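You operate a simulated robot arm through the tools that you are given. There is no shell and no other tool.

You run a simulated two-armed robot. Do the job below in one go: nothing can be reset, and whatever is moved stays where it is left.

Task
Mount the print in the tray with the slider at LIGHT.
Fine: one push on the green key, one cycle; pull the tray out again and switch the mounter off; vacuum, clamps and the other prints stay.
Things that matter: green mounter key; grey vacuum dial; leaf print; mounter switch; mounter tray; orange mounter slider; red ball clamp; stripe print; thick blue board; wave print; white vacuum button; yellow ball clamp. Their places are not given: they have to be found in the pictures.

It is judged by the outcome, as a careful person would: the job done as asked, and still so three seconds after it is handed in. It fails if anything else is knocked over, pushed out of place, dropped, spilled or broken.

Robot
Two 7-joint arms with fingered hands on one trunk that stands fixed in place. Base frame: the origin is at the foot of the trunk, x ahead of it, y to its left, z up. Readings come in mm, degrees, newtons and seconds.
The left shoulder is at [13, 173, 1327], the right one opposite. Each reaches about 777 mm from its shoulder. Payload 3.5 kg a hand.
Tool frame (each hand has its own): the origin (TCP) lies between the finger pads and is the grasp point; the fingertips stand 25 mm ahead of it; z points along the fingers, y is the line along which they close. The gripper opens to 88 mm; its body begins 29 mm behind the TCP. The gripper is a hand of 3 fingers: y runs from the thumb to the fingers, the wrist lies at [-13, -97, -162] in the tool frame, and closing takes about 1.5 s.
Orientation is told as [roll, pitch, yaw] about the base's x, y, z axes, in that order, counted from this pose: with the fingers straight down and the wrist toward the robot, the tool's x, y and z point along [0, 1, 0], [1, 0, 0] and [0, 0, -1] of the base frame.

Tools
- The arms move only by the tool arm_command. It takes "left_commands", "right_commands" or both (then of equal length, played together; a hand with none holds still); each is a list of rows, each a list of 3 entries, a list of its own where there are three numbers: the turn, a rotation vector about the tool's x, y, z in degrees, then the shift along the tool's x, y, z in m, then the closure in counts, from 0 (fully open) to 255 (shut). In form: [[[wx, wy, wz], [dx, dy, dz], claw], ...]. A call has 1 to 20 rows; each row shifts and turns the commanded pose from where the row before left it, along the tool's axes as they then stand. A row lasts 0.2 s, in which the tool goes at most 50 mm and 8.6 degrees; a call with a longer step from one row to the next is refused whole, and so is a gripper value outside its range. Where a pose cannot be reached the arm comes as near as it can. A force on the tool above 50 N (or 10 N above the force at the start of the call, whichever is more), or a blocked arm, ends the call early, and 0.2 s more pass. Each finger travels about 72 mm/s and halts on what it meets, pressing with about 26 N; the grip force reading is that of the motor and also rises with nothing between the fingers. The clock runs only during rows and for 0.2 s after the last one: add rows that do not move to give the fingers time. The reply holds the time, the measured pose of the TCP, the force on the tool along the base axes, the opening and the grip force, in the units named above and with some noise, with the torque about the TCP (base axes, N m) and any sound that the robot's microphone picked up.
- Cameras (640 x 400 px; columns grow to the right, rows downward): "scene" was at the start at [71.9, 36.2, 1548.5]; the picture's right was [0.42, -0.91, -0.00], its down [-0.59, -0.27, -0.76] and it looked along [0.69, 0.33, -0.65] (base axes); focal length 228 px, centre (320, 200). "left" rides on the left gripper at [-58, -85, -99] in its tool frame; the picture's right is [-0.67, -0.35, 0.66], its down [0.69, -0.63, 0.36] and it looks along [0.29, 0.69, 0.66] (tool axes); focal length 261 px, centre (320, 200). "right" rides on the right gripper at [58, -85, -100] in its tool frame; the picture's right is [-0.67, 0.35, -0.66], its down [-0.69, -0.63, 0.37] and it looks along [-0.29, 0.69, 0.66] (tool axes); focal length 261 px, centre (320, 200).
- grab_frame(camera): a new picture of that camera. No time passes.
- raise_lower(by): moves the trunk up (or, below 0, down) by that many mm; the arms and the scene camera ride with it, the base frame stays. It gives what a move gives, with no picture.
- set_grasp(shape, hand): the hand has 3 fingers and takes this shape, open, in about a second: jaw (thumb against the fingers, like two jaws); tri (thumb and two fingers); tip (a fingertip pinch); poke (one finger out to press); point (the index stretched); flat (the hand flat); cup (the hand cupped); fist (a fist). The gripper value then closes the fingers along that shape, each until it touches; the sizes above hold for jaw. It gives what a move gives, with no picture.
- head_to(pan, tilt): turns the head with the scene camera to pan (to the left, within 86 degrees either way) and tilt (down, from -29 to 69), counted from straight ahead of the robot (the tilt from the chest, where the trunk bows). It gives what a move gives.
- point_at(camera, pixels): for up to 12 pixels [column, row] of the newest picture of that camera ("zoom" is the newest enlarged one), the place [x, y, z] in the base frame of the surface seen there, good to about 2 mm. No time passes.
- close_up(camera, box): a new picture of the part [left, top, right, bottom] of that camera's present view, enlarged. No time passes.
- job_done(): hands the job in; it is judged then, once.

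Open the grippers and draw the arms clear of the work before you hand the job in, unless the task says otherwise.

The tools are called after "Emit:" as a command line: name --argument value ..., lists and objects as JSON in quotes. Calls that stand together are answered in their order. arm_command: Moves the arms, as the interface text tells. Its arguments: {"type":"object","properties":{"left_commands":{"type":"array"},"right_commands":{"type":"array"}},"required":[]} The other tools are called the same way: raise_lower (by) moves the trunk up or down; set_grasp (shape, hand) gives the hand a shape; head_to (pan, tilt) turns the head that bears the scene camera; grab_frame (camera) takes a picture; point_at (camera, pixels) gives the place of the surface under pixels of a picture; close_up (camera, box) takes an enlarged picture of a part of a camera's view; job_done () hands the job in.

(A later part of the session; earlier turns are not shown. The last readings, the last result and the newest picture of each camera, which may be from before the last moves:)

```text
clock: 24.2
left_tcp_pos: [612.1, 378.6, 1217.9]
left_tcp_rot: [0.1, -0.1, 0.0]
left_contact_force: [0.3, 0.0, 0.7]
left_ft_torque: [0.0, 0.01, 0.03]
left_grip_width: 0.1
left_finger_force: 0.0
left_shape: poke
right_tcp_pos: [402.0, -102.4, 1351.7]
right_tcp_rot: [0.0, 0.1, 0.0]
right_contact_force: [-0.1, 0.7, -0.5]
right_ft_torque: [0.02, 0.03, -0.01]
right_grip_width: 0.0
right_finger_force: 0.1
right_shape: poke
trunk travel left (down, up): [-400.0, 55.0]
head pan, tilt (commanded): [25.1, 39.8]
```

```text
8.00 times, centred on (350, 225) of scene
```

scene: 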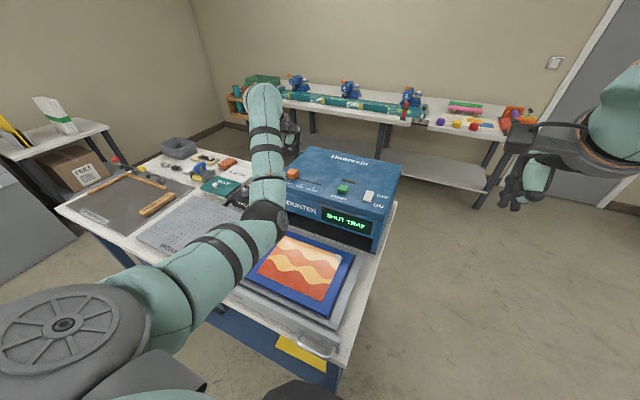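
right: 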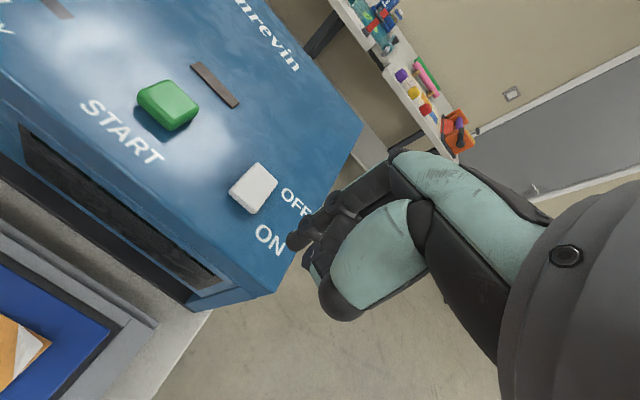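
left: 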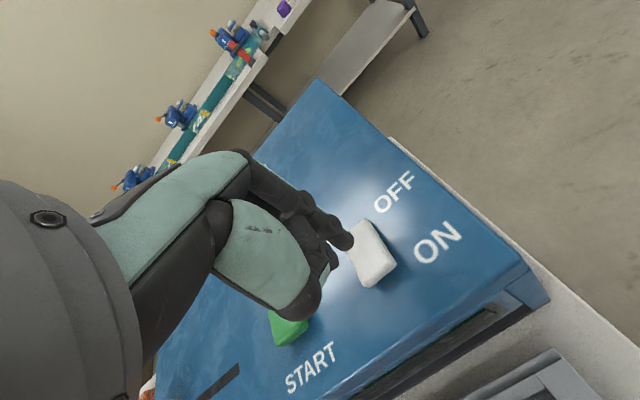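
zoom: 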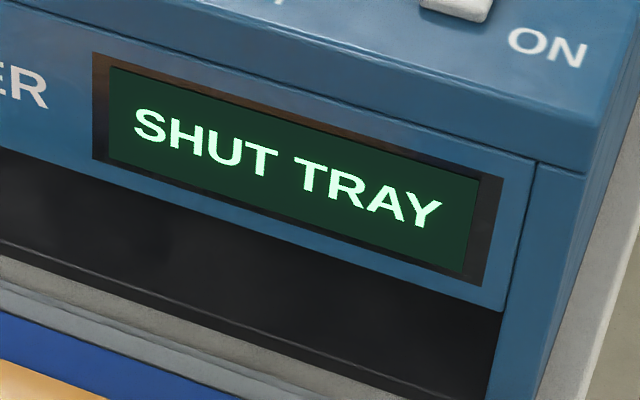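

The display reads "SHUT TRAY", so the mounter is on. Before handling the tray I set the left hand back to jaw and half close it in free space to study the finger shape for hooking the handle.

Emit:
set_grasp --shape "jaw" --hand "left"

Emit:
arm_command --left_commands '[[[0, 0, 0], [0, -0.03, 0], 165], [[0, 0, 0], [0, -0.03, 0], 165], [[0, 0, 0], [0, -0.03, 0], 165], [[0, 0, 0], [0, -0.03, 0], 165], [[0, 0, 0], [0, -0.03, 0], 165], [[0, 0, 0], [0, 0, 0], 165]]'

Emit:
grab_frame --camera "left"

Emit:
grab_frame --camera "scene"

Emit:
close_up --camera "left" --box '[200, 130, 420, 370]'

```text
clock: 25.1
left_tcp_pos: [611.8, 378.1, 1217.2]
left_tcp_rot: [0.1, -0.1, 0.0]
left_contact_force: [-0.4, -0.3, 0.0]
left_ft_torque: [0.0, 0.03, 0.02]
left_grip_width: 87.9
left_finger_force: 0.0
left_shape: jaw
right_tcp_pos: [402.9, -103.0, 1352.0]
right_tcp_rot: [0.0, 0.1, 0.2]
right_contact_force: [0.2, 0.5, 0.2]
right_ft_torque: [-0.03, 0.0, 0.01]
right_grip_width: 0.0
right_finger_force: 0.0
right_shape: poke
trunk travel left (down, up): [-400.0, 55.0]
head pan, tilt (commanded): [25.1, 39.8]
```

```text
clock: 26.5
left_tcp_pos: [461.8, 379.6, 1215.8]
left_tcp_rot: [0.0, 0.1, 0.0]
left_contact_force: [-0.8, -0.3, -0.2]
left_ft_torque: [0.0, -0.01, 0.0]
left_grip_width: 31.4
left_finger_force: 0.1
left_shape: jaw
right_tcp_pos: [401.3, -102.1, 1351.8]
right_tcp_rot: [0.0, 0.2, 0.1]
right_contact_force: [-0.3, 0.2, -0.6]
right_ft_torque: [-0.02, 0.03, 0.03]
right_grip_width: 0.0
right_finger_force: 0.1
right_shape: poke
trunk travel left (down, up): [-400.0, 55.0]
head pan, tilt (commanded): [25.1, 39.8]
```

```text
taken
```

left: 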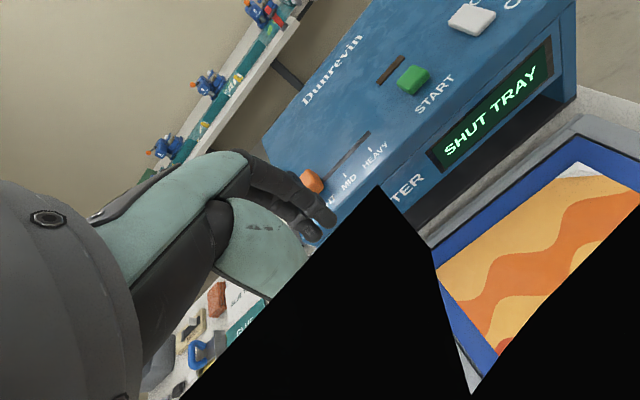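

```text
taken
```

scene: 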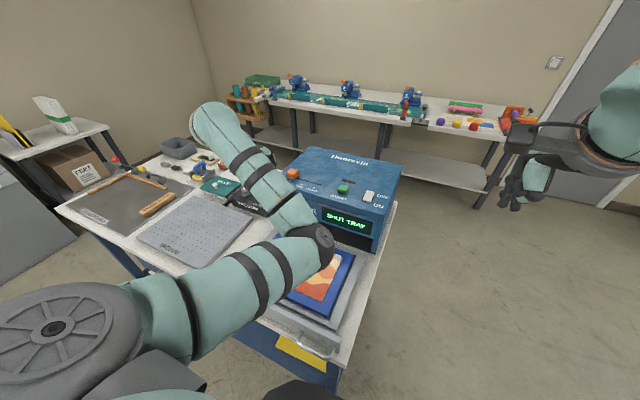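

```text
1.67 times, centred on (310, 250) of left
```

zoom: 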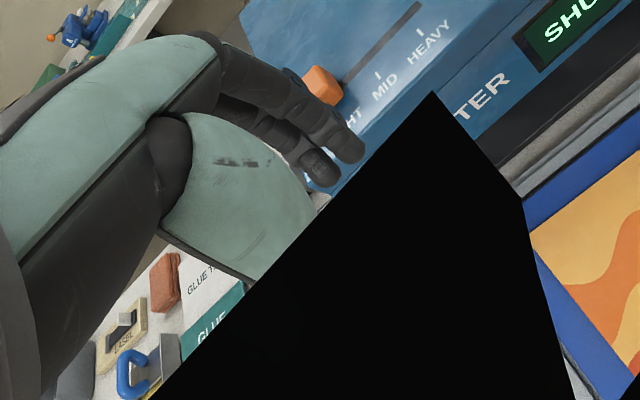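

The picture shows the left elbow at (318,242), swung inward, and something black close to the camera. I measure the elbow and arm points.

Emit:
point_at --camera "scene" --pixels '[[318, 242], [300, 260], [270, 200], [220, 130], [200, 310], [250, 285], [330, 250], [240, 160]]'

Emit:
point_at --camera "left" --pixels '[[329, 222], [336, 214], [310, 228], [300, 195], [280, 170], [318, 238], [290, 240], [245, 170], [350, 280], [420, 330]]'

```text
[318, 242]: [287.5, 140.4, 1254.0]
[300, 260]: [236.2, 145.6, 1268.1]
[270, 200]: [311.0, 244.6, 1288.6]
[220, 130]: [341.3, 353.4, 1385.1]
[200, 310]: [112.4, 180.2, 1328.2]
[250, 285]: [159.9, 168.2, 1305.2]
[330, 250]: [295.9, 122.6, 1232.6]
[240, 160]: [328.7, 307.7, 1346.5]
```

```text
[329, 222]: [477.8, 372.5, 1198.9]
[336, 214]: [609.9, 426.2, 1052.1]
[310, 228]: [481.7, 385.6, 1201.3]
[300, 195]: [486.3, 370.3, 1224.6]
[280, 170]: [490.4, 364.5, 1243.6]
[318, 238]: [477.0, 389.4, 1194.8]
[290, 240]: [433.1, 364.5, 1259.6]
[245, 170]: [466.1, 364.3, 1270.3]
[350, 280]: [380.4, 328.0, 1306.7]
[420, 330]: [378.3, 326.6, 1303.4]
```

Fingers look about 13 mm thick, so two of them fit behind the handle bar (25 mm gap). I bring the left hand lower and toward the tray in stages, checking the elbow.

Emit:
arm_command --left_commands '[[[0, 0, 0], [-0.02, -0.015, 0.025], 120], [[0, 0, 0], [-0.02, -0.015, 0.025], 120], [[0, 0, 0], [-0.02, -0.015, 0.025], 120], [[0, 0, 0], [-0.02, -0.015, 0.025], 120], [[0, 0, 0], [-0.02, -0.015, 0.02], 120], [[0, 0, 0], [0, 0, 0], 120]]'

Emit:
grab_frame --camera "scene"

Emit:
grab_frame --camera "left"

```text
clock: 27.7
left_tcp_pos: [394.1, 340.0, 1127.8]
left_tcp_rot: [7.7, -2.9, 4.0]
left_contact_force: [0.8, -0.4, 0.1]
left_ft_torque: [0.01, 0.05, 0.01]
left_grip_width: 46.2
left_finger_force: 0.1
left_shape: jaw
right_tcp_pos: [400.8, -104.3, 1351.6]
right_tcp_rot: [0.1, -0.1, 0.2]
right_contact_force: [-0.4, -0.5, 0.3]
right_ft_torque: [0.0, 0.01, 0.01]
right_grip_width: 0.0
right_finger_force: 0.1
right_shape: poke
trunk travel left (down, up): [-400.0, 55.0]
head pan, tilt (commanded): [25.1, 39.8]
stopped in row 5 (left hand): the arm was blocked; the commanded pose is now the measured one
```

```text
taken
```

scene: 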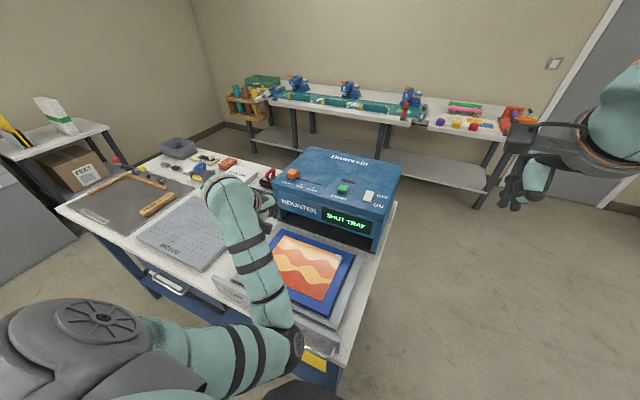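

```text
taken
```

left: 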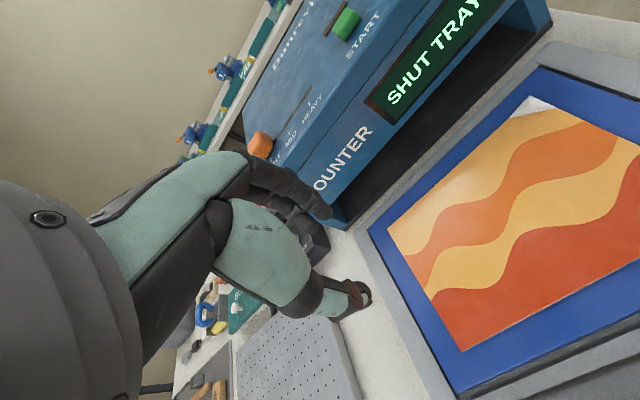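

The arm was blocked: the elbow swung inward toward (290,345) in the picture. I measure it before backing out.

Emit:
point_at --camera "scene" --pixels '[[295, 345], [285, 340], [265, 300], [230, 365], [240, 210], [180, 340], [270, 395], [300, 395], [330, 390]]'

Emit:
close_up --camera "scene" --box '[160, 200, 400, 400]'

```text
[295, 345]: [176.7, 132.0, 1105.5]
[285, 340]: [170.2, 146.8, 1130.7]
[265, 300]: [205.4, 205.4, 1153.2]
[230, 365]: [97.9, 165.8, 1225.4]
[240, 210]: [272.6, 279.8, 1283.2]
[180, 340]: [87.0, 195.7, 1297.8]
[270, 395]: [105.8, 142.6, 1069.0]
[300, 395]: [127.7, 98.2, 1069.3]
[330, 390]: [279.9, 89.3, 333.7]
```

```text
2.00 times, centred on (280, 300) of scene
```

zoom: 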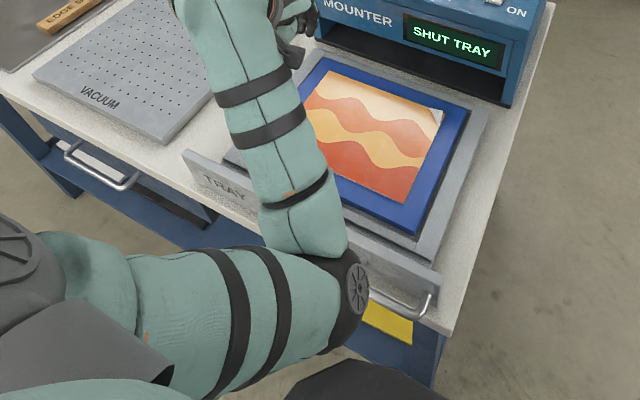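

Nothing was touched; the elbow sits near the belly at (160,120,1090). I back the hand out the way it came and straighten its orientation.

Emit:
arm_command --left_commands '[[[0, 0, 0], [0.02, 0.015, -0.025], 120], [[1.5, -3.9, 2.0], [0.02, 0.015, -0.025], 120], [[1.4, -3.8, 2.0], [0.02, 0.015, -0.025], 120], [[0, 0, 0], [0.02, 0.015, -0.025], 120], [[0, 0, 0], [0.02, 0.02, -0.03], 120], [[0, 0, 0], [0.02, 0.02, -0.03], 120], [[0, 0, 0], [0, 0, 0], 120]]'

Emit:
grab_frame --camera "scene"

```text
clock: 29.3
left_tcp_pos: [487.8, 456.7, 1295.5]
left_tcp_rot: [0.0, 0.2, 0.1]
left_contact_force: [0.8, -0.7, 0.3]
left_ft_torque: [0.01, -0.02, -0.01]
left_grip_width: 45.9
left_finger_force: 0.1
left_shape: jaw
right_tcp_pos: [401.9, -102.3, 1352.3]
right_tcp_rot: [0.1, 0.0, 0.1]
right_contact_force: [0.0, 0.8, 0.2]
right_ft_torque: [0.0, -0.01, 0.0]
right_grip_width: 0.0
right_finger_force: 0.0
right_shape: poke
trunk travel left (down, up): [-400.0, 55.0]
head pan, tilt (commanded): [25.1, 39.8]
```

```text
taken
```

scene: 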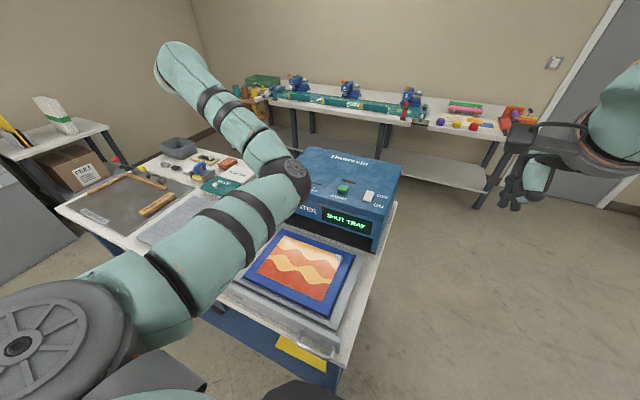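

The elbow is still inward at (290,175). I turn the hand by yaw −60 (tool z +60) to coax the elbow outward, while moving back slightly.

Emit:
arm_command --left_commands '[[[0, 0, 8], [0, 0, 0], 120], [[0, 0, 8], [0, 0, 0], 120], [[0, 0, 8], [0, 0, 0], 120], [[0, 0, 8], [0, 0, 0], 120], [[0, 0, 8], [0, 0, 0], 120], [[0, 0, 8], [0, 0, 0], 120], [[0, 0, 8], [0, 0, 0], 120], [[0, 0, 0], [0, 0, 0], 120]]'

Emit:
grab_frame --camera "scene"

```text
clock: 31.1
left_tcp_pos: [489.3, 454.1, 1294.6]
left_tcp_rot: [-0.2, 0.2, -56.0]
left_contact_force: [-0.8, -0.7, -0.1]
left_ft_torque: [-0.01, 0.01, 0.0]
left_grip_width: 46.0
left_finger_force: 0.2
left_shape: jaw
right_tcp_pos: [400.0, -101.3, 1352.0]
right_tcp_rot: [0.0, 0.1, 0.0]
right_contact_force: [0.5, 0.0, -0.1]
right_ft_torque: [0.01, -0.01, 0.01]
right_grip_width: 0.1
right_finger_force: 0.1
right_shape: poke
trunk travel left (down, up): [-400.0, 55.0]
head pan, tilt (commanded): [25.1, 39.8]
```

```text
taken
```

scene: 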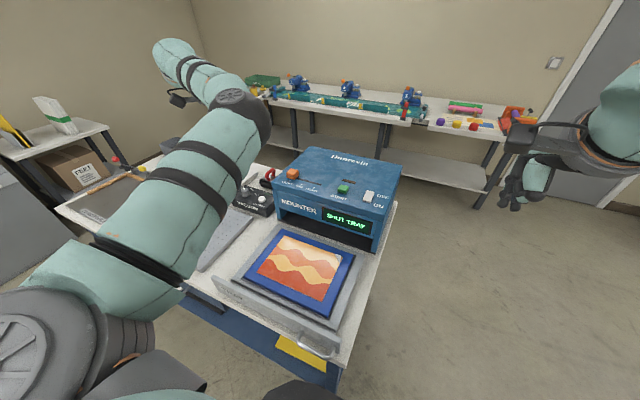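

The elbow moved outward. I pull the hand back and a bit inward, X −120, Y −80, Z −60, keeping the yaw.

Emit:
arm_command --left_commands '[[[0, 0, 0], [-0.0288, 0, 0.012], 120], [[0, 0, 0], [-0.0288, 0, 0.012], 120], [[0, 0, 0], [-0.0288, 0, 0.012], 120], [[0, 0, 0], [-0.0288, 0, 0.012], 120], [[0, 0, 0], [-0.0288, 0, 0.012], 120], [[0, 0, 0], [0, 0, 0], 120]]'

Emit:
grab_frame --camera "scene"

```text
clock: 32.5
left_tcp_pos: [369.4, 376.0, 1234.6]
left_tcp_rot: [-0.3, 0.2, -55.8]
left_contact_force: [-0.1, 0.6, 1.0]
left_ft_torque: [0.01, 0.03, 0.0]
left_grip_width: 46.2
left_finger_force: 0.0
left_shape: jaw
right_tcp_pos: [401.1, -101.9, 1352.1]
right_tcp_rot: [0.1, 0.2, 0.1]
right_contact_force: [-0.2, 0.5, 0.4]
right_ft_torque: [0.0, 0.02, 0.0]
right_grip_width: 0.0
right_finger_force: 0.1
right_shape: poke
trunk travel left (down, up): [-400.0, 55.0]
head pan, tilt (commanded): [25.1, 39.8]
```

```text
taken
```

scene: 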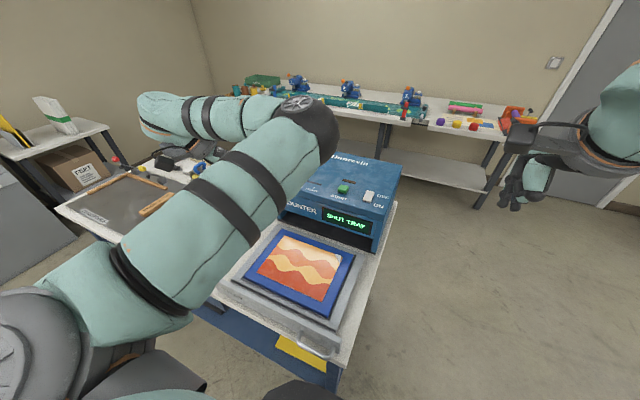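

The elbow is now up at (310,110) but still inside. I turn the hand further in yaw to −96 and watch.

Emit:
arm_command --left_commands '[[[0, 0, 8], [0, 0, 0], 120], [[0, 0, 8], [0, 0, 0], 120], [[0, 0, 8], [0, 0, 0], 120], [[0, 0, 8], [0, 0, 0], 120], [[0, 0, 8], [0, 0, 0], 120], [[0, 0, 0], [0, 0, 0], 120]]'

Emit:
grab_frame --camera "scene"

```text
clock: 33.9
left_tcp_pos: [369.8, 372.3, 1235.4]
left_tcp_rot: [-0.3, 0.1, -96.0]
left_contact_force: [0.6, -0.2, 1.4]
left_ft_torque: [0.01, 0.02, 0.03]
left_grip_width: 46.3
left_finger_force: 0.1
left_shape: jaw
right_tcp_pos: [402.1, -101.6, 1351.7]
right_tcp_rot: [0.0, 0.1, 0.1]
right_contact_force: [-0.4, 0.2, -0.7]
right_ft_torque: [-0.01, -0.02, -0.02]
right_grip_width: 0.2
right_finger_force: 0.0
right_shape: poke
trunk travel left (down, up): [-400.0, 55.0]
head pan, tilt (commanded): [25.1, 39.8]
```

```text
taken
```

scene: 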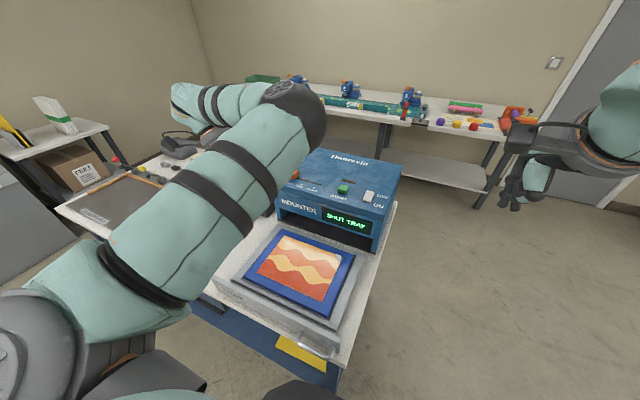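

The elbow stays high. With the elbow up, the forearm could hang down toward the tray, so I turn back to yaw −40 while lowering, and see whether it stays up.

Emit:
arm_command --left_commands '[[[0, 0, -8], [0, 0, 0.01], 120], [[0, 0, -8], [0, 0, 0.01], 120], [[0, 0, -8], [0, 0, 0.01], 120], [[0, 0, -8], [0, 0, 0.01], 120], [[0, 0, -8], [0, 0, 0.01], 120], [[0, 0, -8], [0, 0, 0.01], 120], [[0, 0, -8], [0, 0, 0.01], 120], [[0, 0, 0], [0, 0, 0], 120]]'

Emit:
grab_frame --camera "scene"

```text
clock: 35.7
left_tcp_pos: [368.8, 374.2, 1164.9]
left_tcp_rot: [-0.1, 0.2, -39.8]
left_contact_force: [0.1, 0.6, 1.3]
left_ft_torque: [0.0, 0.03, 0.01]
left_grip_width: 46.1
left_finger_force: 0.0
left_shape: jaw
right_tcp_pos: [402.2, -102.0, 1352.5]
right_tcp_rot: [0.1, 0.0, 0.2]
right_contact_force: [1.1, -0.8, 0.4]
right_ft_torque: [0.01, 0.02, 0.02]
right_grip_width: 0.2
right_finger_force: 0.1
right_shape: poke
trunk travel left (down, up): [-400.0, 55.0]
head pan, tilt (commanded): [25.1, 39.8]
```

```text
taken
```

scene: 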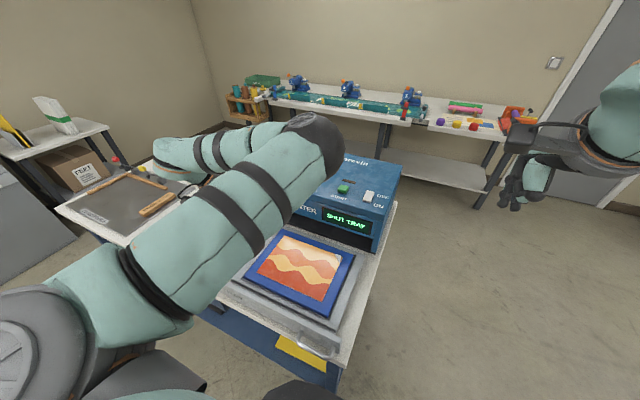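

The elbow stays up near (310,130). I continue down and inward to about (309,289,1015).

Emit:
arm_command --left_commands '[[[0, 0, 0], [-0.0207, 0.0017, 0.03], 120], [[0, 0, 0], [-0.0207, 0.0017, 0.03], 120], [[0, 0, 0], [-0.0207, 0.0017, 0.03], 120], [[0, 0, 0], [-0.0207, 0.0017, 0.03], 120], [[0, 0, 0], [-0.0207, 0.0017, 0.03], 120], [[0, 0, 0], [0, 0, 0], 120]]'

Emit:
grab_frame --camera "scene"

Emit:
grab_frame --camera "left"

```text
clock: 37.1
left_tcp_pos: [309.2, 288.6, 1014.5]
left_tcp_rot: [-0.2, 0.2, -39.9]
left_contact_force: [-0.2, 0.6, -0.2]
left_ft_torque: [0.01, -0.02, 0.0]
left_grip_width: 46.4
left_finger_force: 0.1
left_shape: jaw
right_tcp_pos: [401.4, -101.7, 1352.1]
right_tcp_rot: [0.1, 0.0, 0.2]
right_contact_force: [-0.3, 0.7, -0.8]
right_ft_torque: [0.01, 0.0, 0.02]
right_grip_width: 0.0
right_finger_force: 0.1
right_shape: poke
trunk travel left (down, up): [-400.0, 55.0]
head pan, tilt (commanded): [25.1, 39.8]
```

```text
taken
```

scene: 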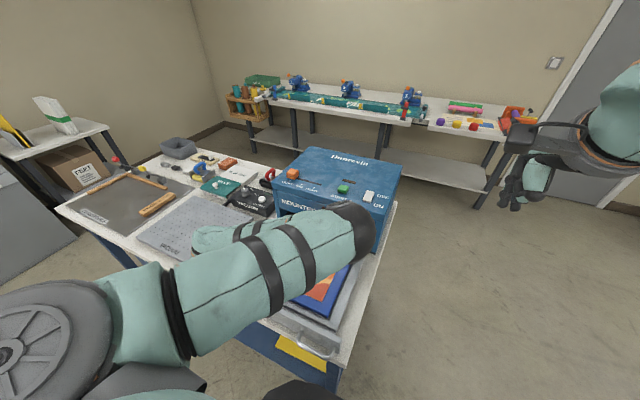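

```text
taken
```

left: 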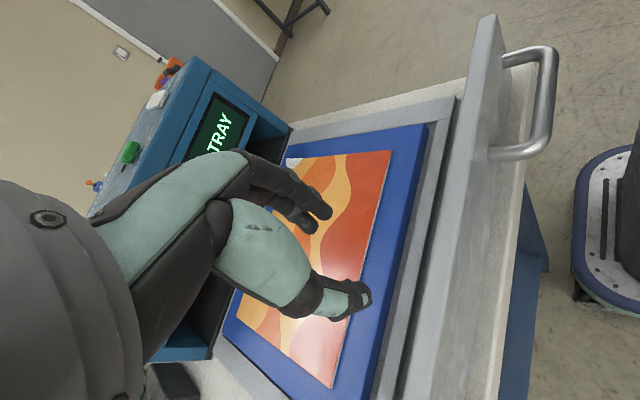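

Now the hand is over the tray front with the arm in a workable posture; the panel is seen at (470,200) in the left view. I turn to yaw ≈ −8 in place and open the hand.

Emit:
arm_command --left_commands '[[[0, 0, -8], [0, 0, 0], 60], [[0, 0, -8], [0, 0, 0], 60], [[0, 0, -8], [0, 0, 0], 60], [[0, 0, -8], [0, 0, 0], 60], [[0, 0, 0], [0, 0, 0], 60]]'

Emit:
grab_frame --camera "scene"

Emit:
grab_frame --camera "left"

```text
clock: 38.5
left_tcp_pos: [307.1, 322.1, 1020.7]
left_tcp_rot: [-0.3, -0.9, -1.5]
left_contact_force: [-0.3, 0.4, 0.1]
left_ft_torque: [0.0, 0.0, -0.01]
left_grip_width: 67.3
left_finger_force: 0.0
left_shape: jaw
left hand out of reach, approached as far as the arm can: row 4
right_tcp_pos: [402.4, -101.8, 1353.1]
right_tcp_rot: [0.0, 0.1, 0.1]
right_contact_force: [0.3, -0.3, 0.1]
right_ft_torque: [0.03, 0.0, -0.01]
right_grip_width: 0.1
right_finger_force: 0.0
right_shape: poke
trunk travel left (down, up): [-400.0, 55.0]
head pan, tilt (commanded): [25.1, 39.8]
stopped in row 5 (left hand): the arm was blocked; the commanded pose is now the measured one
```

```text
taken
```

scene: 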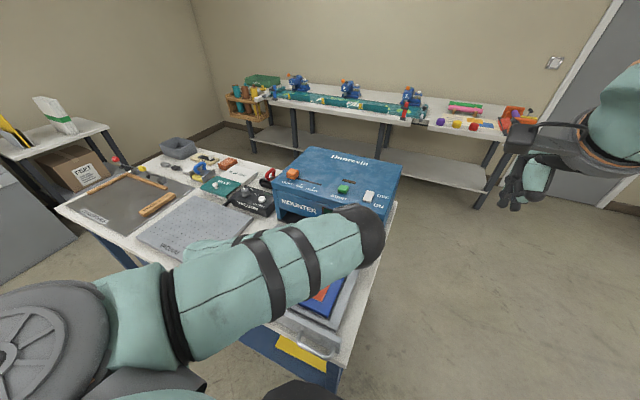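

```text
taken
```

left: 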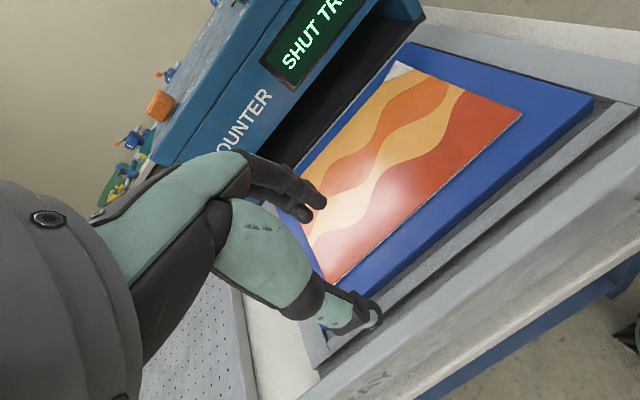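

The wrist limit lies near yaw 0, so I will work at about yaw −25. First I measure the panel top and the tray frame behind it from this view.

Emit:
point_at --camera "left" --pixels '[[500, 290], [485, 275], [520, 305], [470, 262], [450, 270], [430, 285], [540, 210], [420, 270], [380, 290], [600, 130], [440, 390], [590, 330]]'

Emit:
close_up --camera "left" --box '[300, 150, 620, 400]'

```text
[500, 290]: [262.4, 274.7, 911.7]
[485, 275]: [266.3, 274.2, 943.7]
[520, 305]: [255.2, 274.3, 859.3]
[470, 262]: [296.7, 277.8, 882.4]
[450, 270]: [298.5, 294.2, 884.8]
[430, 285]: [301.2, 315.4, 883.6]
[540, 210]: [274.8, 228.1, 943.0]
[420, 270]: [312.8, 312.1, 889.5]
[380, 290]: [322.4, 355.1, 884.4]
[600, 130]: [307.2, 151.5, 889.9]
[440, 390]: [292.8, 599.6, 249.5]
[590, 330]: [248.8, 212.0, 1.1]
```

```text
1.60 times, centred on (460, 275) of left
```

zoom: 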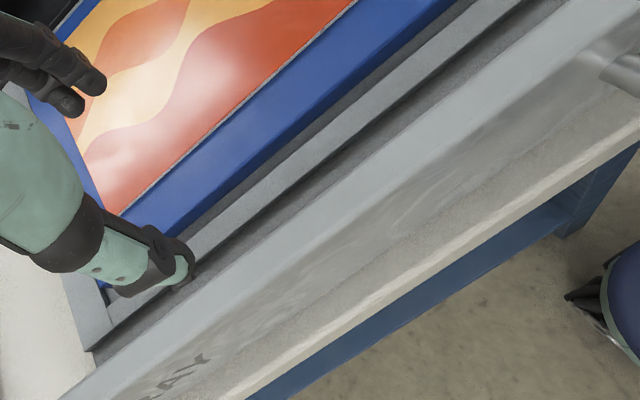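

I turn back to yaw ≈ −25 and place the open hand over the panel at x≈266, z≈1000.

Emit:
arm_command --left_commands '[[[0, 0, 8], [0, 0, 0], 60], [[0, 0, 8], [0, 0, 0], 60], [[0, 0, 8], [0, 0, 0], 60], [[0, 0, 0], [-0.014, -0.016, 0.005], 60], [[0, 0, 0], [-0.014, -0.016, 0.015], 60], [[0, 0, 0], [0, 0, 0], 60]]'

Emit:
grab_frame --camera "scene"

Emit:
grab_frame --camera "left"

```text
clock: 39.9
left_tcp_pos: [268.5, 309.1, 1001.0]
left_tcp_rot: [0.1, -0.8, -26.1]
left_contact_force: [0.6, 0.3, 0.1]
left_ft_torque: [0.0, 0.02, 0.02]
left_grip_width: 67.0
left_finger_force: 0.0
left_shape: jaw
right_tcp_pos: [401.5, -101.7, 1351.7]
right_tcp_rot: [0.0, 0.1, 0.2]
right_contact_force: [-0.2, 0.6, 0.3]
right_ft_torque: [-0.02, 0.0, -0.02]
right_grip_width: 0.0
right_finger_force: 0.0
right_shape: poke
trunk travel left (down, up): [-400.0, 55.0]
head pan, tilt (commanded): [25.1, 39.8]
```

```text
taken
```

scene: 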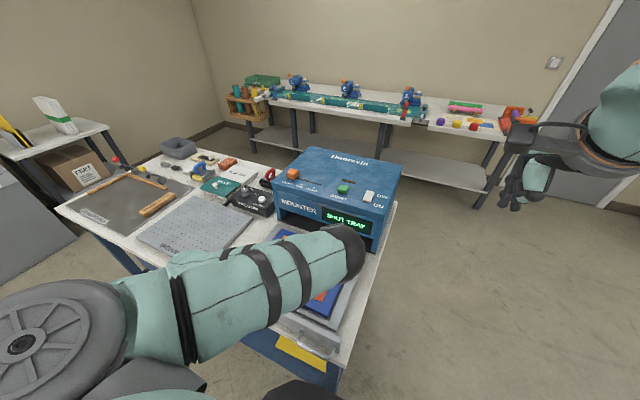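

```text
taken
```

left: 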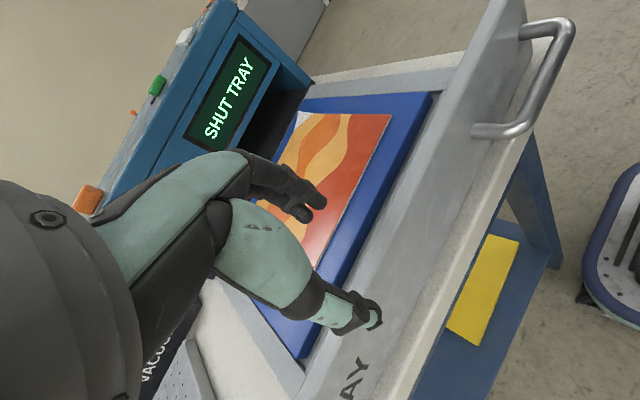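

The panel lies between thumb and fingers as seen from above. I descend 60 mm to straddle its top edge.

Emit:
arm_command --left_commands '[[[0, 0, 0], [0, 0, 0.02], 60], [[0, 0, 0], [0, 0, 0.02], 60], [[0, 0, 0], [0, 0, 0.01], 60], [[0, 0, 0], [0, 0, 0.01], 60], [[0, 0, 0], [0, 0, 0], 60]]'

Emit:
grab_frame --camera "left"

Emit:
grab_frame --camera "scene"

```text
clock: 41.1
left_tcp_pos: [273.2, 325.7, 947.3]
left_tcp_rot: [1.4, -1.4, -23.1]
left_contact_force: [0.0, 0.7, 0.4]
left_ft_torque: [0.0, -0.03, -0.01]
left_grip_width: 67.0
left_finger_force: 0.1
left_shape: jaw
right_tcp_pos: [401.6, -101.7, 1351.2]
right_tcp_rot: [-0.1, 0.0, 0.0]
right_contact_force: [-0.6, 0.7, 0.2]
right_ft_torque: [-0.01, -0.03, -0.03]
right_grip_width: 0.0
right_finger_force: 0.1
right_shape: poke
trunk travel left (down, up): [-400.0, 55.0]
head pan, tilt (commanded): [25.1, 39.8]
```

```text
taken
```

left: 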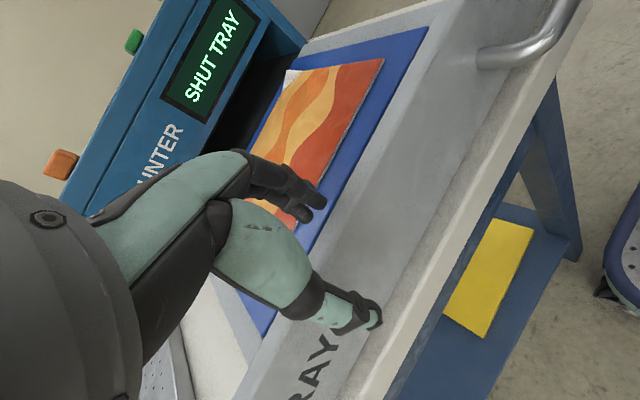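

```text
taken
```

scene: 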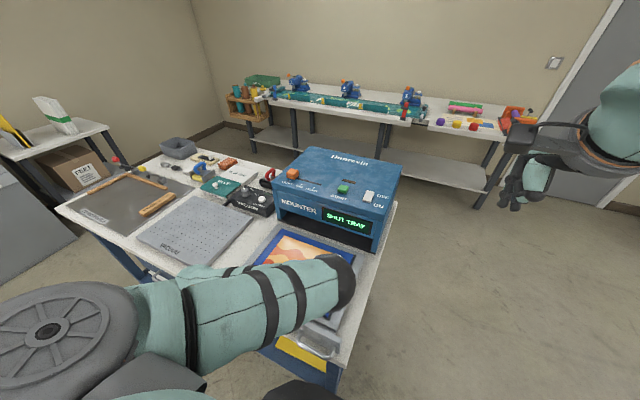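

The hand straddles the panel. I push the tray in with the thumb, moving +x in 15 mm steps.

Emit:
arm_command --left_commands '[[[0, 0, 0], [0.0066, 0.0135, 0], 60], [[0, 0, 0], [0.0066, 0.0135, 0], 60], [[0, 0, 0], [0.0066, 0.0135, 0], 60], [[0, 0, 0], [0.0066, 0.0135, 0], 60], [[0, 0, 0], [0.0066, 0.0135, 0], 60], [[0, 0, 0], [0.0066, 0.0135, 0], 60], [[0, 0, 0], [0, 0, 0], 60]]'

Emit:
grab_frame --camera "left"

Emit:
grab_frame --camera "scene"

```text
clock: 42.9
left_tcp_pos: [360.3, 340.1, 951.8]
left_tcp_rot: [2.0, -1.6, -21.8]
left_contact_force: [0.8, -0.4, -0.1]
left_ft_torque: [-0.03, -0.01, 0.0]
left_grip_width: 67.5
left_finger_force: 0.0
left_shape: jaw
right_tcp_pos: [401.9, -102.9, 1352.3]
right_tcp_rot: [0.0, 0.0, 0.1]
right_contact_force: [-0.3, 0.4, 0.6]
right_ft_torque: [-0.03, -0.01, 0.0]
right_grip_width: 0.2
right_finger_force: 0.0
right_shape: poke
trunk travel left (down, up): [-400.0, 55.0]
head pan, tilt (commanded): [25.1, 39.8]
stopped in row 7 (left hand): the arm was blocked; the commanded pose is now the measured one
```

```text
taken
```

left: 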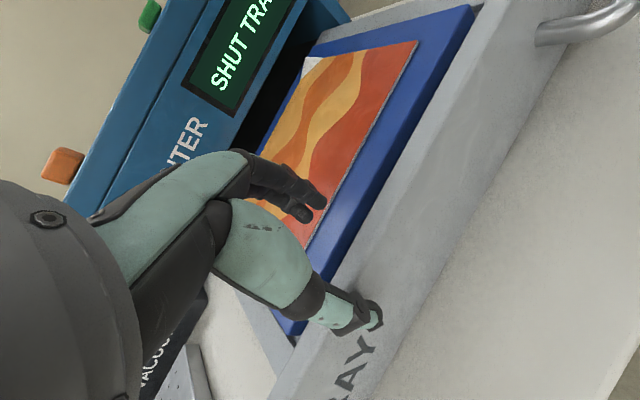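

```text
taken
```

scene: 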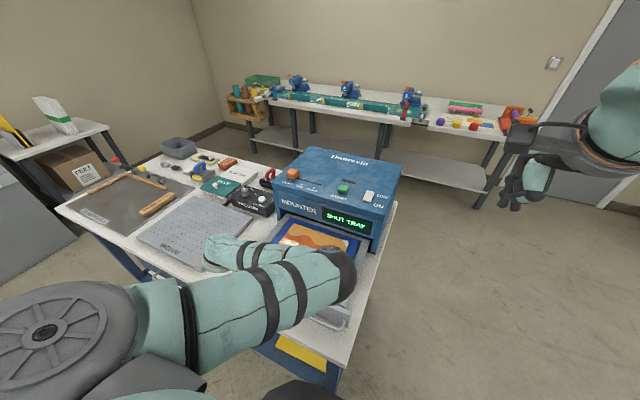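

The tray has moved in by about 75 mm; the arm stopped at a wrist limit. I ease the yaw to about −38 and go on pushing.

Emit:
arm_command --left_commands '[[[0.8, -1, 8], [0, 0, 0], 60], [[0.8, -1, 8], [0, 0, 0], 60], [[0, 0, 0], [0.0092, 0.0118, 0], 60], [[0, 0, 0], [0.0092, 0.0118, 0], 60], [[0, 0, 0], [0.0092, 0.0118, 0], 60], [[0, 0, 0], [0.0092, 0.0118, 0], 60], [[0, 0, 0], [0, 0, 0], 60]]'

Emit:
grab_frame --camera "left"

Emit:
grab_frame --camera "scene"

```text
clock: 44.5
left_tcp_pos: [423.0, 337.8, 950.3]
left_tcp_rot: [-0.2, 0.2, -38.2]
left_contact_force: [0.0, -0.2, -0.4]
left_ft_torque: [0.02, -0.02, -0.04]
left_grip_width: 67.3
left_finger_force: 0.0
left_shape: jaw
right_tcp_pos: [401.8, -101.9, 1351.4]
right_tcp_rot: [0.0, 0.1, 0.1]
right_contact_force: [-0.4, -0.3, -0.1]
right_ft_torque: [0.0, -0.03, 0.0]
right_grip_width: 0.2
right_finger_force: 0.1
right_shape: poke
trunk travel left (down, up): [-400.0, 55.0]
head pan, tilt (commanded): [25.1, 39.8]
```

```text
taken
```

left: 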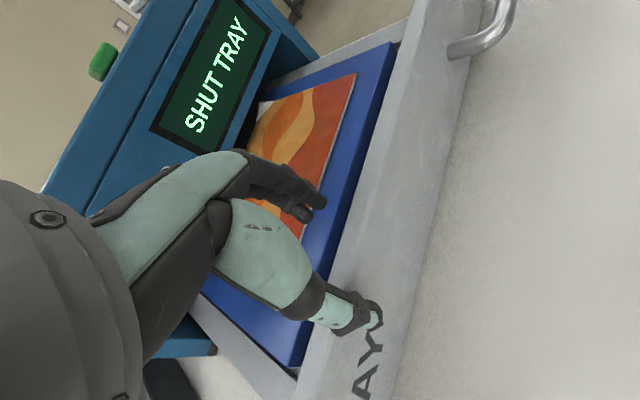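

```text
taken
```

scene: 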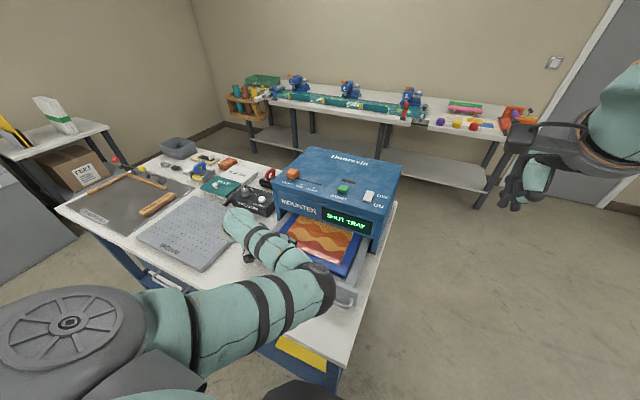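

It goes smoothly: panel front is now near x≈397. I push on another 105 mm while straddling.

Emit:
arm_command --left_commands '[[[0, 0, 0], [0.0098, 0.0112, 0], 60], [[0, 0, 0], [0.0098, 0.0112, 0], 60], [[0, 0, 0], [0.0098, 0.0112, 0], 60], [[0, 0, 0], [0.0098, 0.0112, 0], 60], [[0, 0, 0], [0.0098, 0.0112, 0], 60], [[0, 0, 0], [0.0098, 0.0112, 0], 60], [[0, 0, 0], [0.0098, 0.0112, 0], 60], [[0, 0, 0], [0, 0, 0], 60]]'

Emit:
grab_frame --camera "left"

Emit:
grab_frame --camera "scene"

```text
clock: 46.3
left_tcp_pos: [526.3, 340.7, 950.9]
left_tcp_rot: [-0.1, 0.3, -38.1]
left_contact_force: [-0.2, 0.4, 0.5]
left_ft_torque: [0.01, -0.01, -0.01]
left_grip_width: 67.3
left_finger_force: 0.1
left_shape: jaw
right_tcp_pos: [402.5, -102.1, 1351.6]
right_tcp_rot: [0.1, 0.1, 0.1]
right_contact_force: [0.8, 0.1, 0.4]
right_ft_torque: [-0.01, 0.04, 0.01]
right_grip_width: 0.0
right_finger_force: 0.1
right_shape: poke
trunk travel left (down, up): [-400.0, 55.0]
head pan, tilt (commanded): [25.1, 39.8]
```

```text
taken
```

left: 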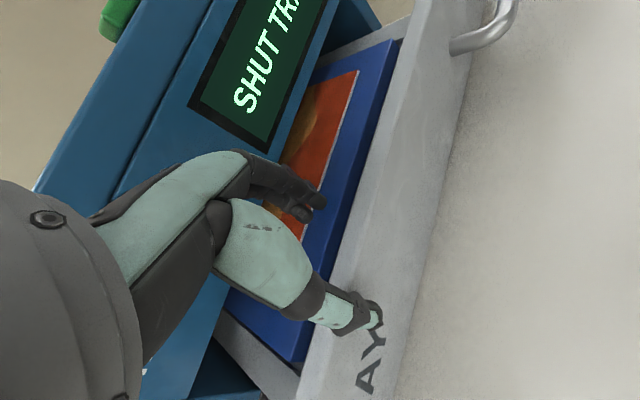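

```text
taken
```

scene: 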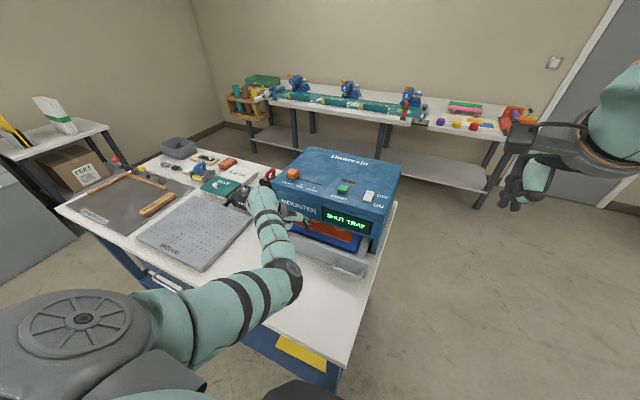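

The panel front is near x≈500. I lift the hand off, move back in front of the panel, close the fingers and turn to a small yaw for the last push.

Emit:
arm_command --left_commands '[[[0, 0, 0], [0, 0, -0.03], 60], [[0, 0, 0], [0, 0, -0.03], 60], [[0, 0, 0], [0, 0, -0.03], 60], [[0, 0, 0], [-0.026, -0.005, 0], 60], [[0, 0, 0], [-0.026, -0.005, 0], 120], [[0, 0, 0], [-0.026, -0.005, 0], 255], [[0, 0, 0], [-0.026, -0.005, 0], 255], [[0, 0, -8], [0, 0, 0], 255], [[0, 0, -8], [0, 0, 0], 255], [[0, 0, -8], [0, 0, 0], 255], [[0, 0, 0], [0, 0, 0], 255]]'

Emit:
grab_frame --camera "left"

Emit:
grab_frame --camera "scene"

```text
clock: 48.9
left_tcp_pos: [451.2, 332.3, 1062.1]
left_tcp_rot: [6.8, -0.4, -10.4]
left_contact_force: [-0.3, -0.8, 0.4]
left_ft_torque: [-0.01, -0.03, 0.01]
left_grip_width: 0.3
left_finger_force: 26.5
left_shape: jaw
right_tcp_pos: [401.3, -102.6, 1352.4]
right_tcp_rot: [0.1, 0.0, 0.0]
right_contact_force: [1.0, -0.7, 0.1]
right_ft_torque: [-0.01, -0.01, -0.02]
right_grip_width: 0.1
right_finger_force: 0.0
right_shape: poke
trunk travel left (down, up): [-400.0, 55.0]
head pan, tilt (commanded): [25.1, 39.8]
stopped in row 11 (left hand): the arm was blocked; the commanded pose is now the measured one
```

```text
taken
```

left: 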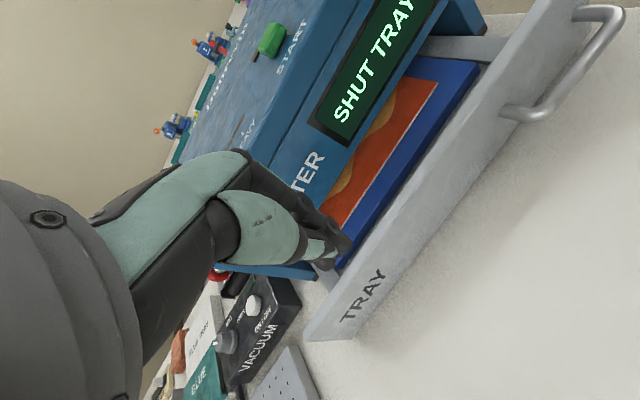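

```text
taken
```

scene: 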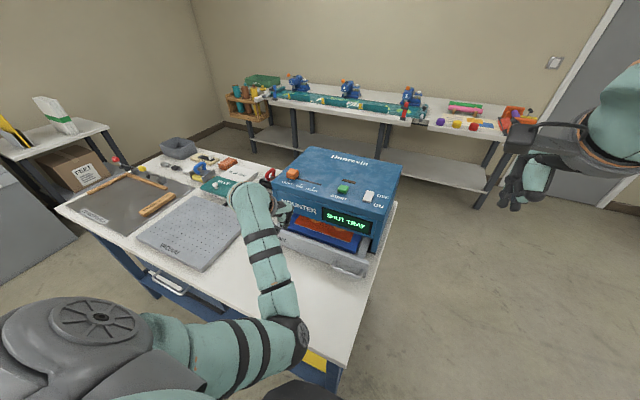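

The wrist limit again stops the turn near yaw −10, so I go back to yaw ≈ −34. I also measure the panel's present position.

Emit:
point_at --camera "left" --pixels '[[470, 140], [400, 250], [490, 130], [350, 300], [590, 60], [610, 15]]'

Emit:
arm_command --left_commands '[[[0.2, -3.4, 7], [0, 0, -0.01], 255], [[0.2, -3.4, 7], [0, 0, 0], 255], [[0, 0, 8], [0, 0, 0], 255], [[0, 0, 2], [0, 0, 0], 255], [[0, 0, 0], [0, 0, 0], 255]]'

Emit:
grab_frame --camera "left"

Emit:
grab_frame --camera "scene"

```text
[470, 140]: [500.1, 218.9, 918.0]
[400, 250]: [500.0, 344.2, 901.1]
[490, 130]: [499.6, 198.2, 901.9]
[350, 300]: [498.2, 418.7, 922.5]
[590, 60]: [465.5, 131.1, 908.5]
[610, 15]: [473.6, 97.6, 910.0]
```

```text
clock: 50.1
left_tcp_pos: [450.9, 327.2, 1070.0]
left_tcp_rot: [-0.6, 0.7, -34.5]
left_contact_force: [-0.4, -0.3, -0.1]
left_ft_torque: [-0.02, -0.01, 0.04]
left_grip_width: 0.0
left_finger_force: 25.9
left_shape: jaw
right_tcp_pos: [402.5, -102.3, 1351.4]
right_tcp_rot: [0.0, 0.1, 0.1]
right_contact_force: [0.0, 0.5, -0.1]
right_ft_torque: [0.0, -0.03, 0.03]
right_grip_width: 0.0
right_finger_force: 0.0
right_shape: poke
trunk travel left (down, up): [-400.0, 55.0]
head pan, tilt (commanded): [25.1, 39.8]
```

```text
taken
```

left: 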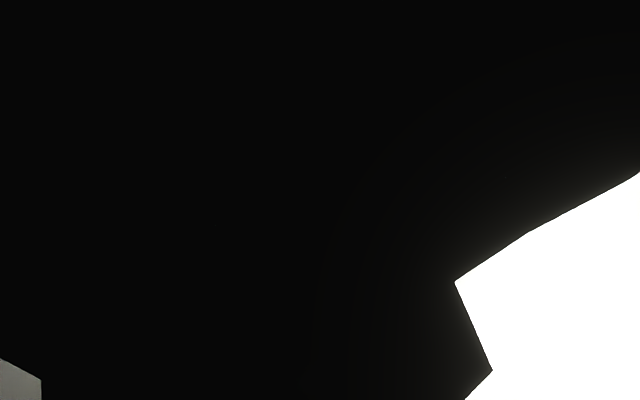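

```text
taken
```

scene: 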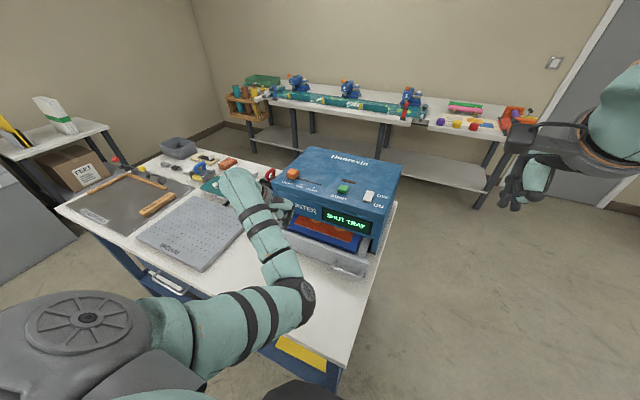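

The left camera is hidden by the forearm now, but the scene view shows the hand in front of the panel (front face x=500). I lower the closed hand to z≈908 at about (440,290).

Emit:
arm_command --left_commands '[[[0, 0, 0], [-0.018, 0.006, 0.02], 255], [[0, 0, 0], [-0.018, 0.006, 0.03], 255], [[0, 0, 0], [0, 0, 0.03], 255], [[0, 0, 0], [0, 0, 0.03], 255], [[0, 0, 0], [0, 0, 0.03], 255], [[0, 0, 0], [0, 0, 0.02], 255], [[0, 0, 0], [0, 0, 0], 255]]'

Emit:
grab_frame --camera "left"

Emit:
close_up --camera "scene" --box '[180, 150, 420, 350]'

```text
clock: 51.7
left_tcp_pos: [437.0, 290.1, 910.9]
left_tcp_rot: [-0.7, 0.7, -34.5]
left_contact_force: [-0.3, 0.4, 0.2]
left_ft_torque: [0.0, -0.02, 0.0]
left_grip_width: 0.2
left_finger_force: 25.9
left_shape: jaw
right_tcp_pos: [402.8, -101.8, 1352.6]
right_tcp_rot: [-0.1, 0.1, 0.2]
right_contact_force: [-0.4, -0.8, 0.3]
right_ft_torque: [-0.02, -0.02, -0.03]
right_grip_width: 0.0
right_finger_force: 0.1
right_shape: poke
trunk travel left (down, up): [-400.0, 55.0]
head pan, tilt (commanded): [25.1, 39.8]
```

```text
taken
```

left: 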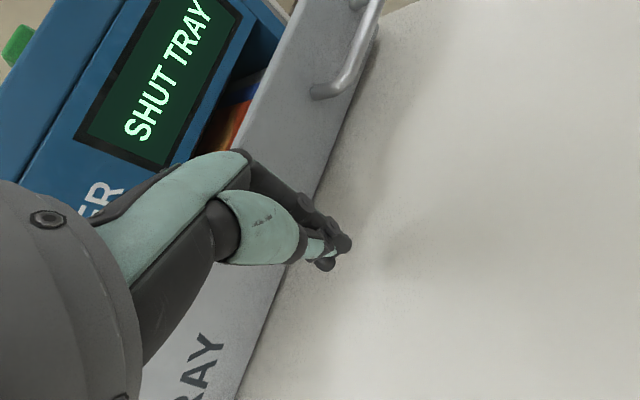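

```text
2.00 times, centred on (300, 250) of scene
```

zoom: 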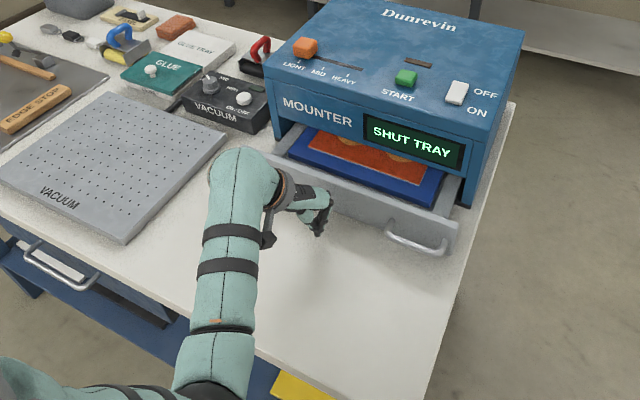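

The closed hand stands before the panel. I check the elbow/forearm height before pushing.

Emit:
point_at --camera "zoom" --pixels '[[215, 340], [205, 385], [225, 290], [240, 200], [175, 395], [300, 200], [325, 205]]'

Emit:
arm_command --left_commands '[[[0, 0, 0], [0.0085, 0.0124, 0], 255], [[0, 0, 0], [0.0085, 0.0124, 0], 255], [[0, 0, 0], [0.0085, 0.0124, 0], 255], [[0, 0, 0], [0.0085, 0.0124, 0], 255], [[0, 0, 0], [0.0085, 0.0124, 0], 255], [[0, 0, 0], [0, 0, 0], 255]]'

Emit:
grab_frame --camera "left"

Emit:
close_up --camera "scene" --box '[180, 150, 420, 350]'

```text
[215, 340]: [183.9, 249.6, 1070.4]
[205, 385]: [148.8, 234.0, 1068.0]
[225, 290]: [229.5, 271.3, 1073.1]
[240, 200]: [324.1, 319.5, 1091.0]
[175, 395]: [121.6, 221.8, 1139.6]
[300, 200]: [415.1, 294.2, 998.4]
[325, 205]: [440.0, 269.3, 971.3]
```

```text
clock: 53.1
left_tcp_pos: [512.1, 291.6, 910.7]
left_tcp_rot: [-0.6, 0.7, -34.3]
left_contact_force: [-0.6, 0.6, -0.8]
left_ft_torque: [-0.01, 0.0, 0.02]
left_grip_width: 0.0
left_finger_force: 25.8
left_shape: jaw
right_tcp_pos: [402.0, -100.9, 1352.2]
right_tcp_rot: [0.0, 0.0, 0.1]
right_contact_force: [0.4, 0.7, -0.3]
right_ft_torque: [0.02, 0.02, 0.03]
right_grip_width: 0.0
right_finger_force: 0.1
right_shape: poke
trunk travel left (down, up): [-400.0, 55.0]
head pan, tilt (commanded): [25.1, 39.8]
```

```text
taken
```

left: 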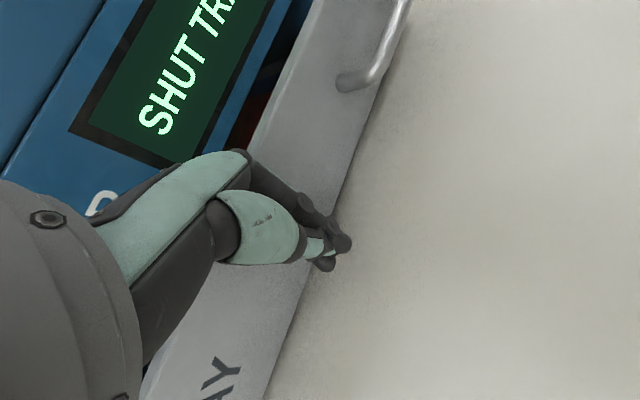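

```text
2.00 times, centred on (300, 250) of scene
```

zoom: 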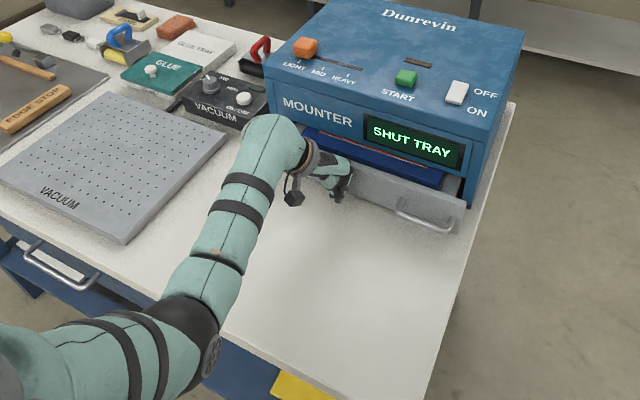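

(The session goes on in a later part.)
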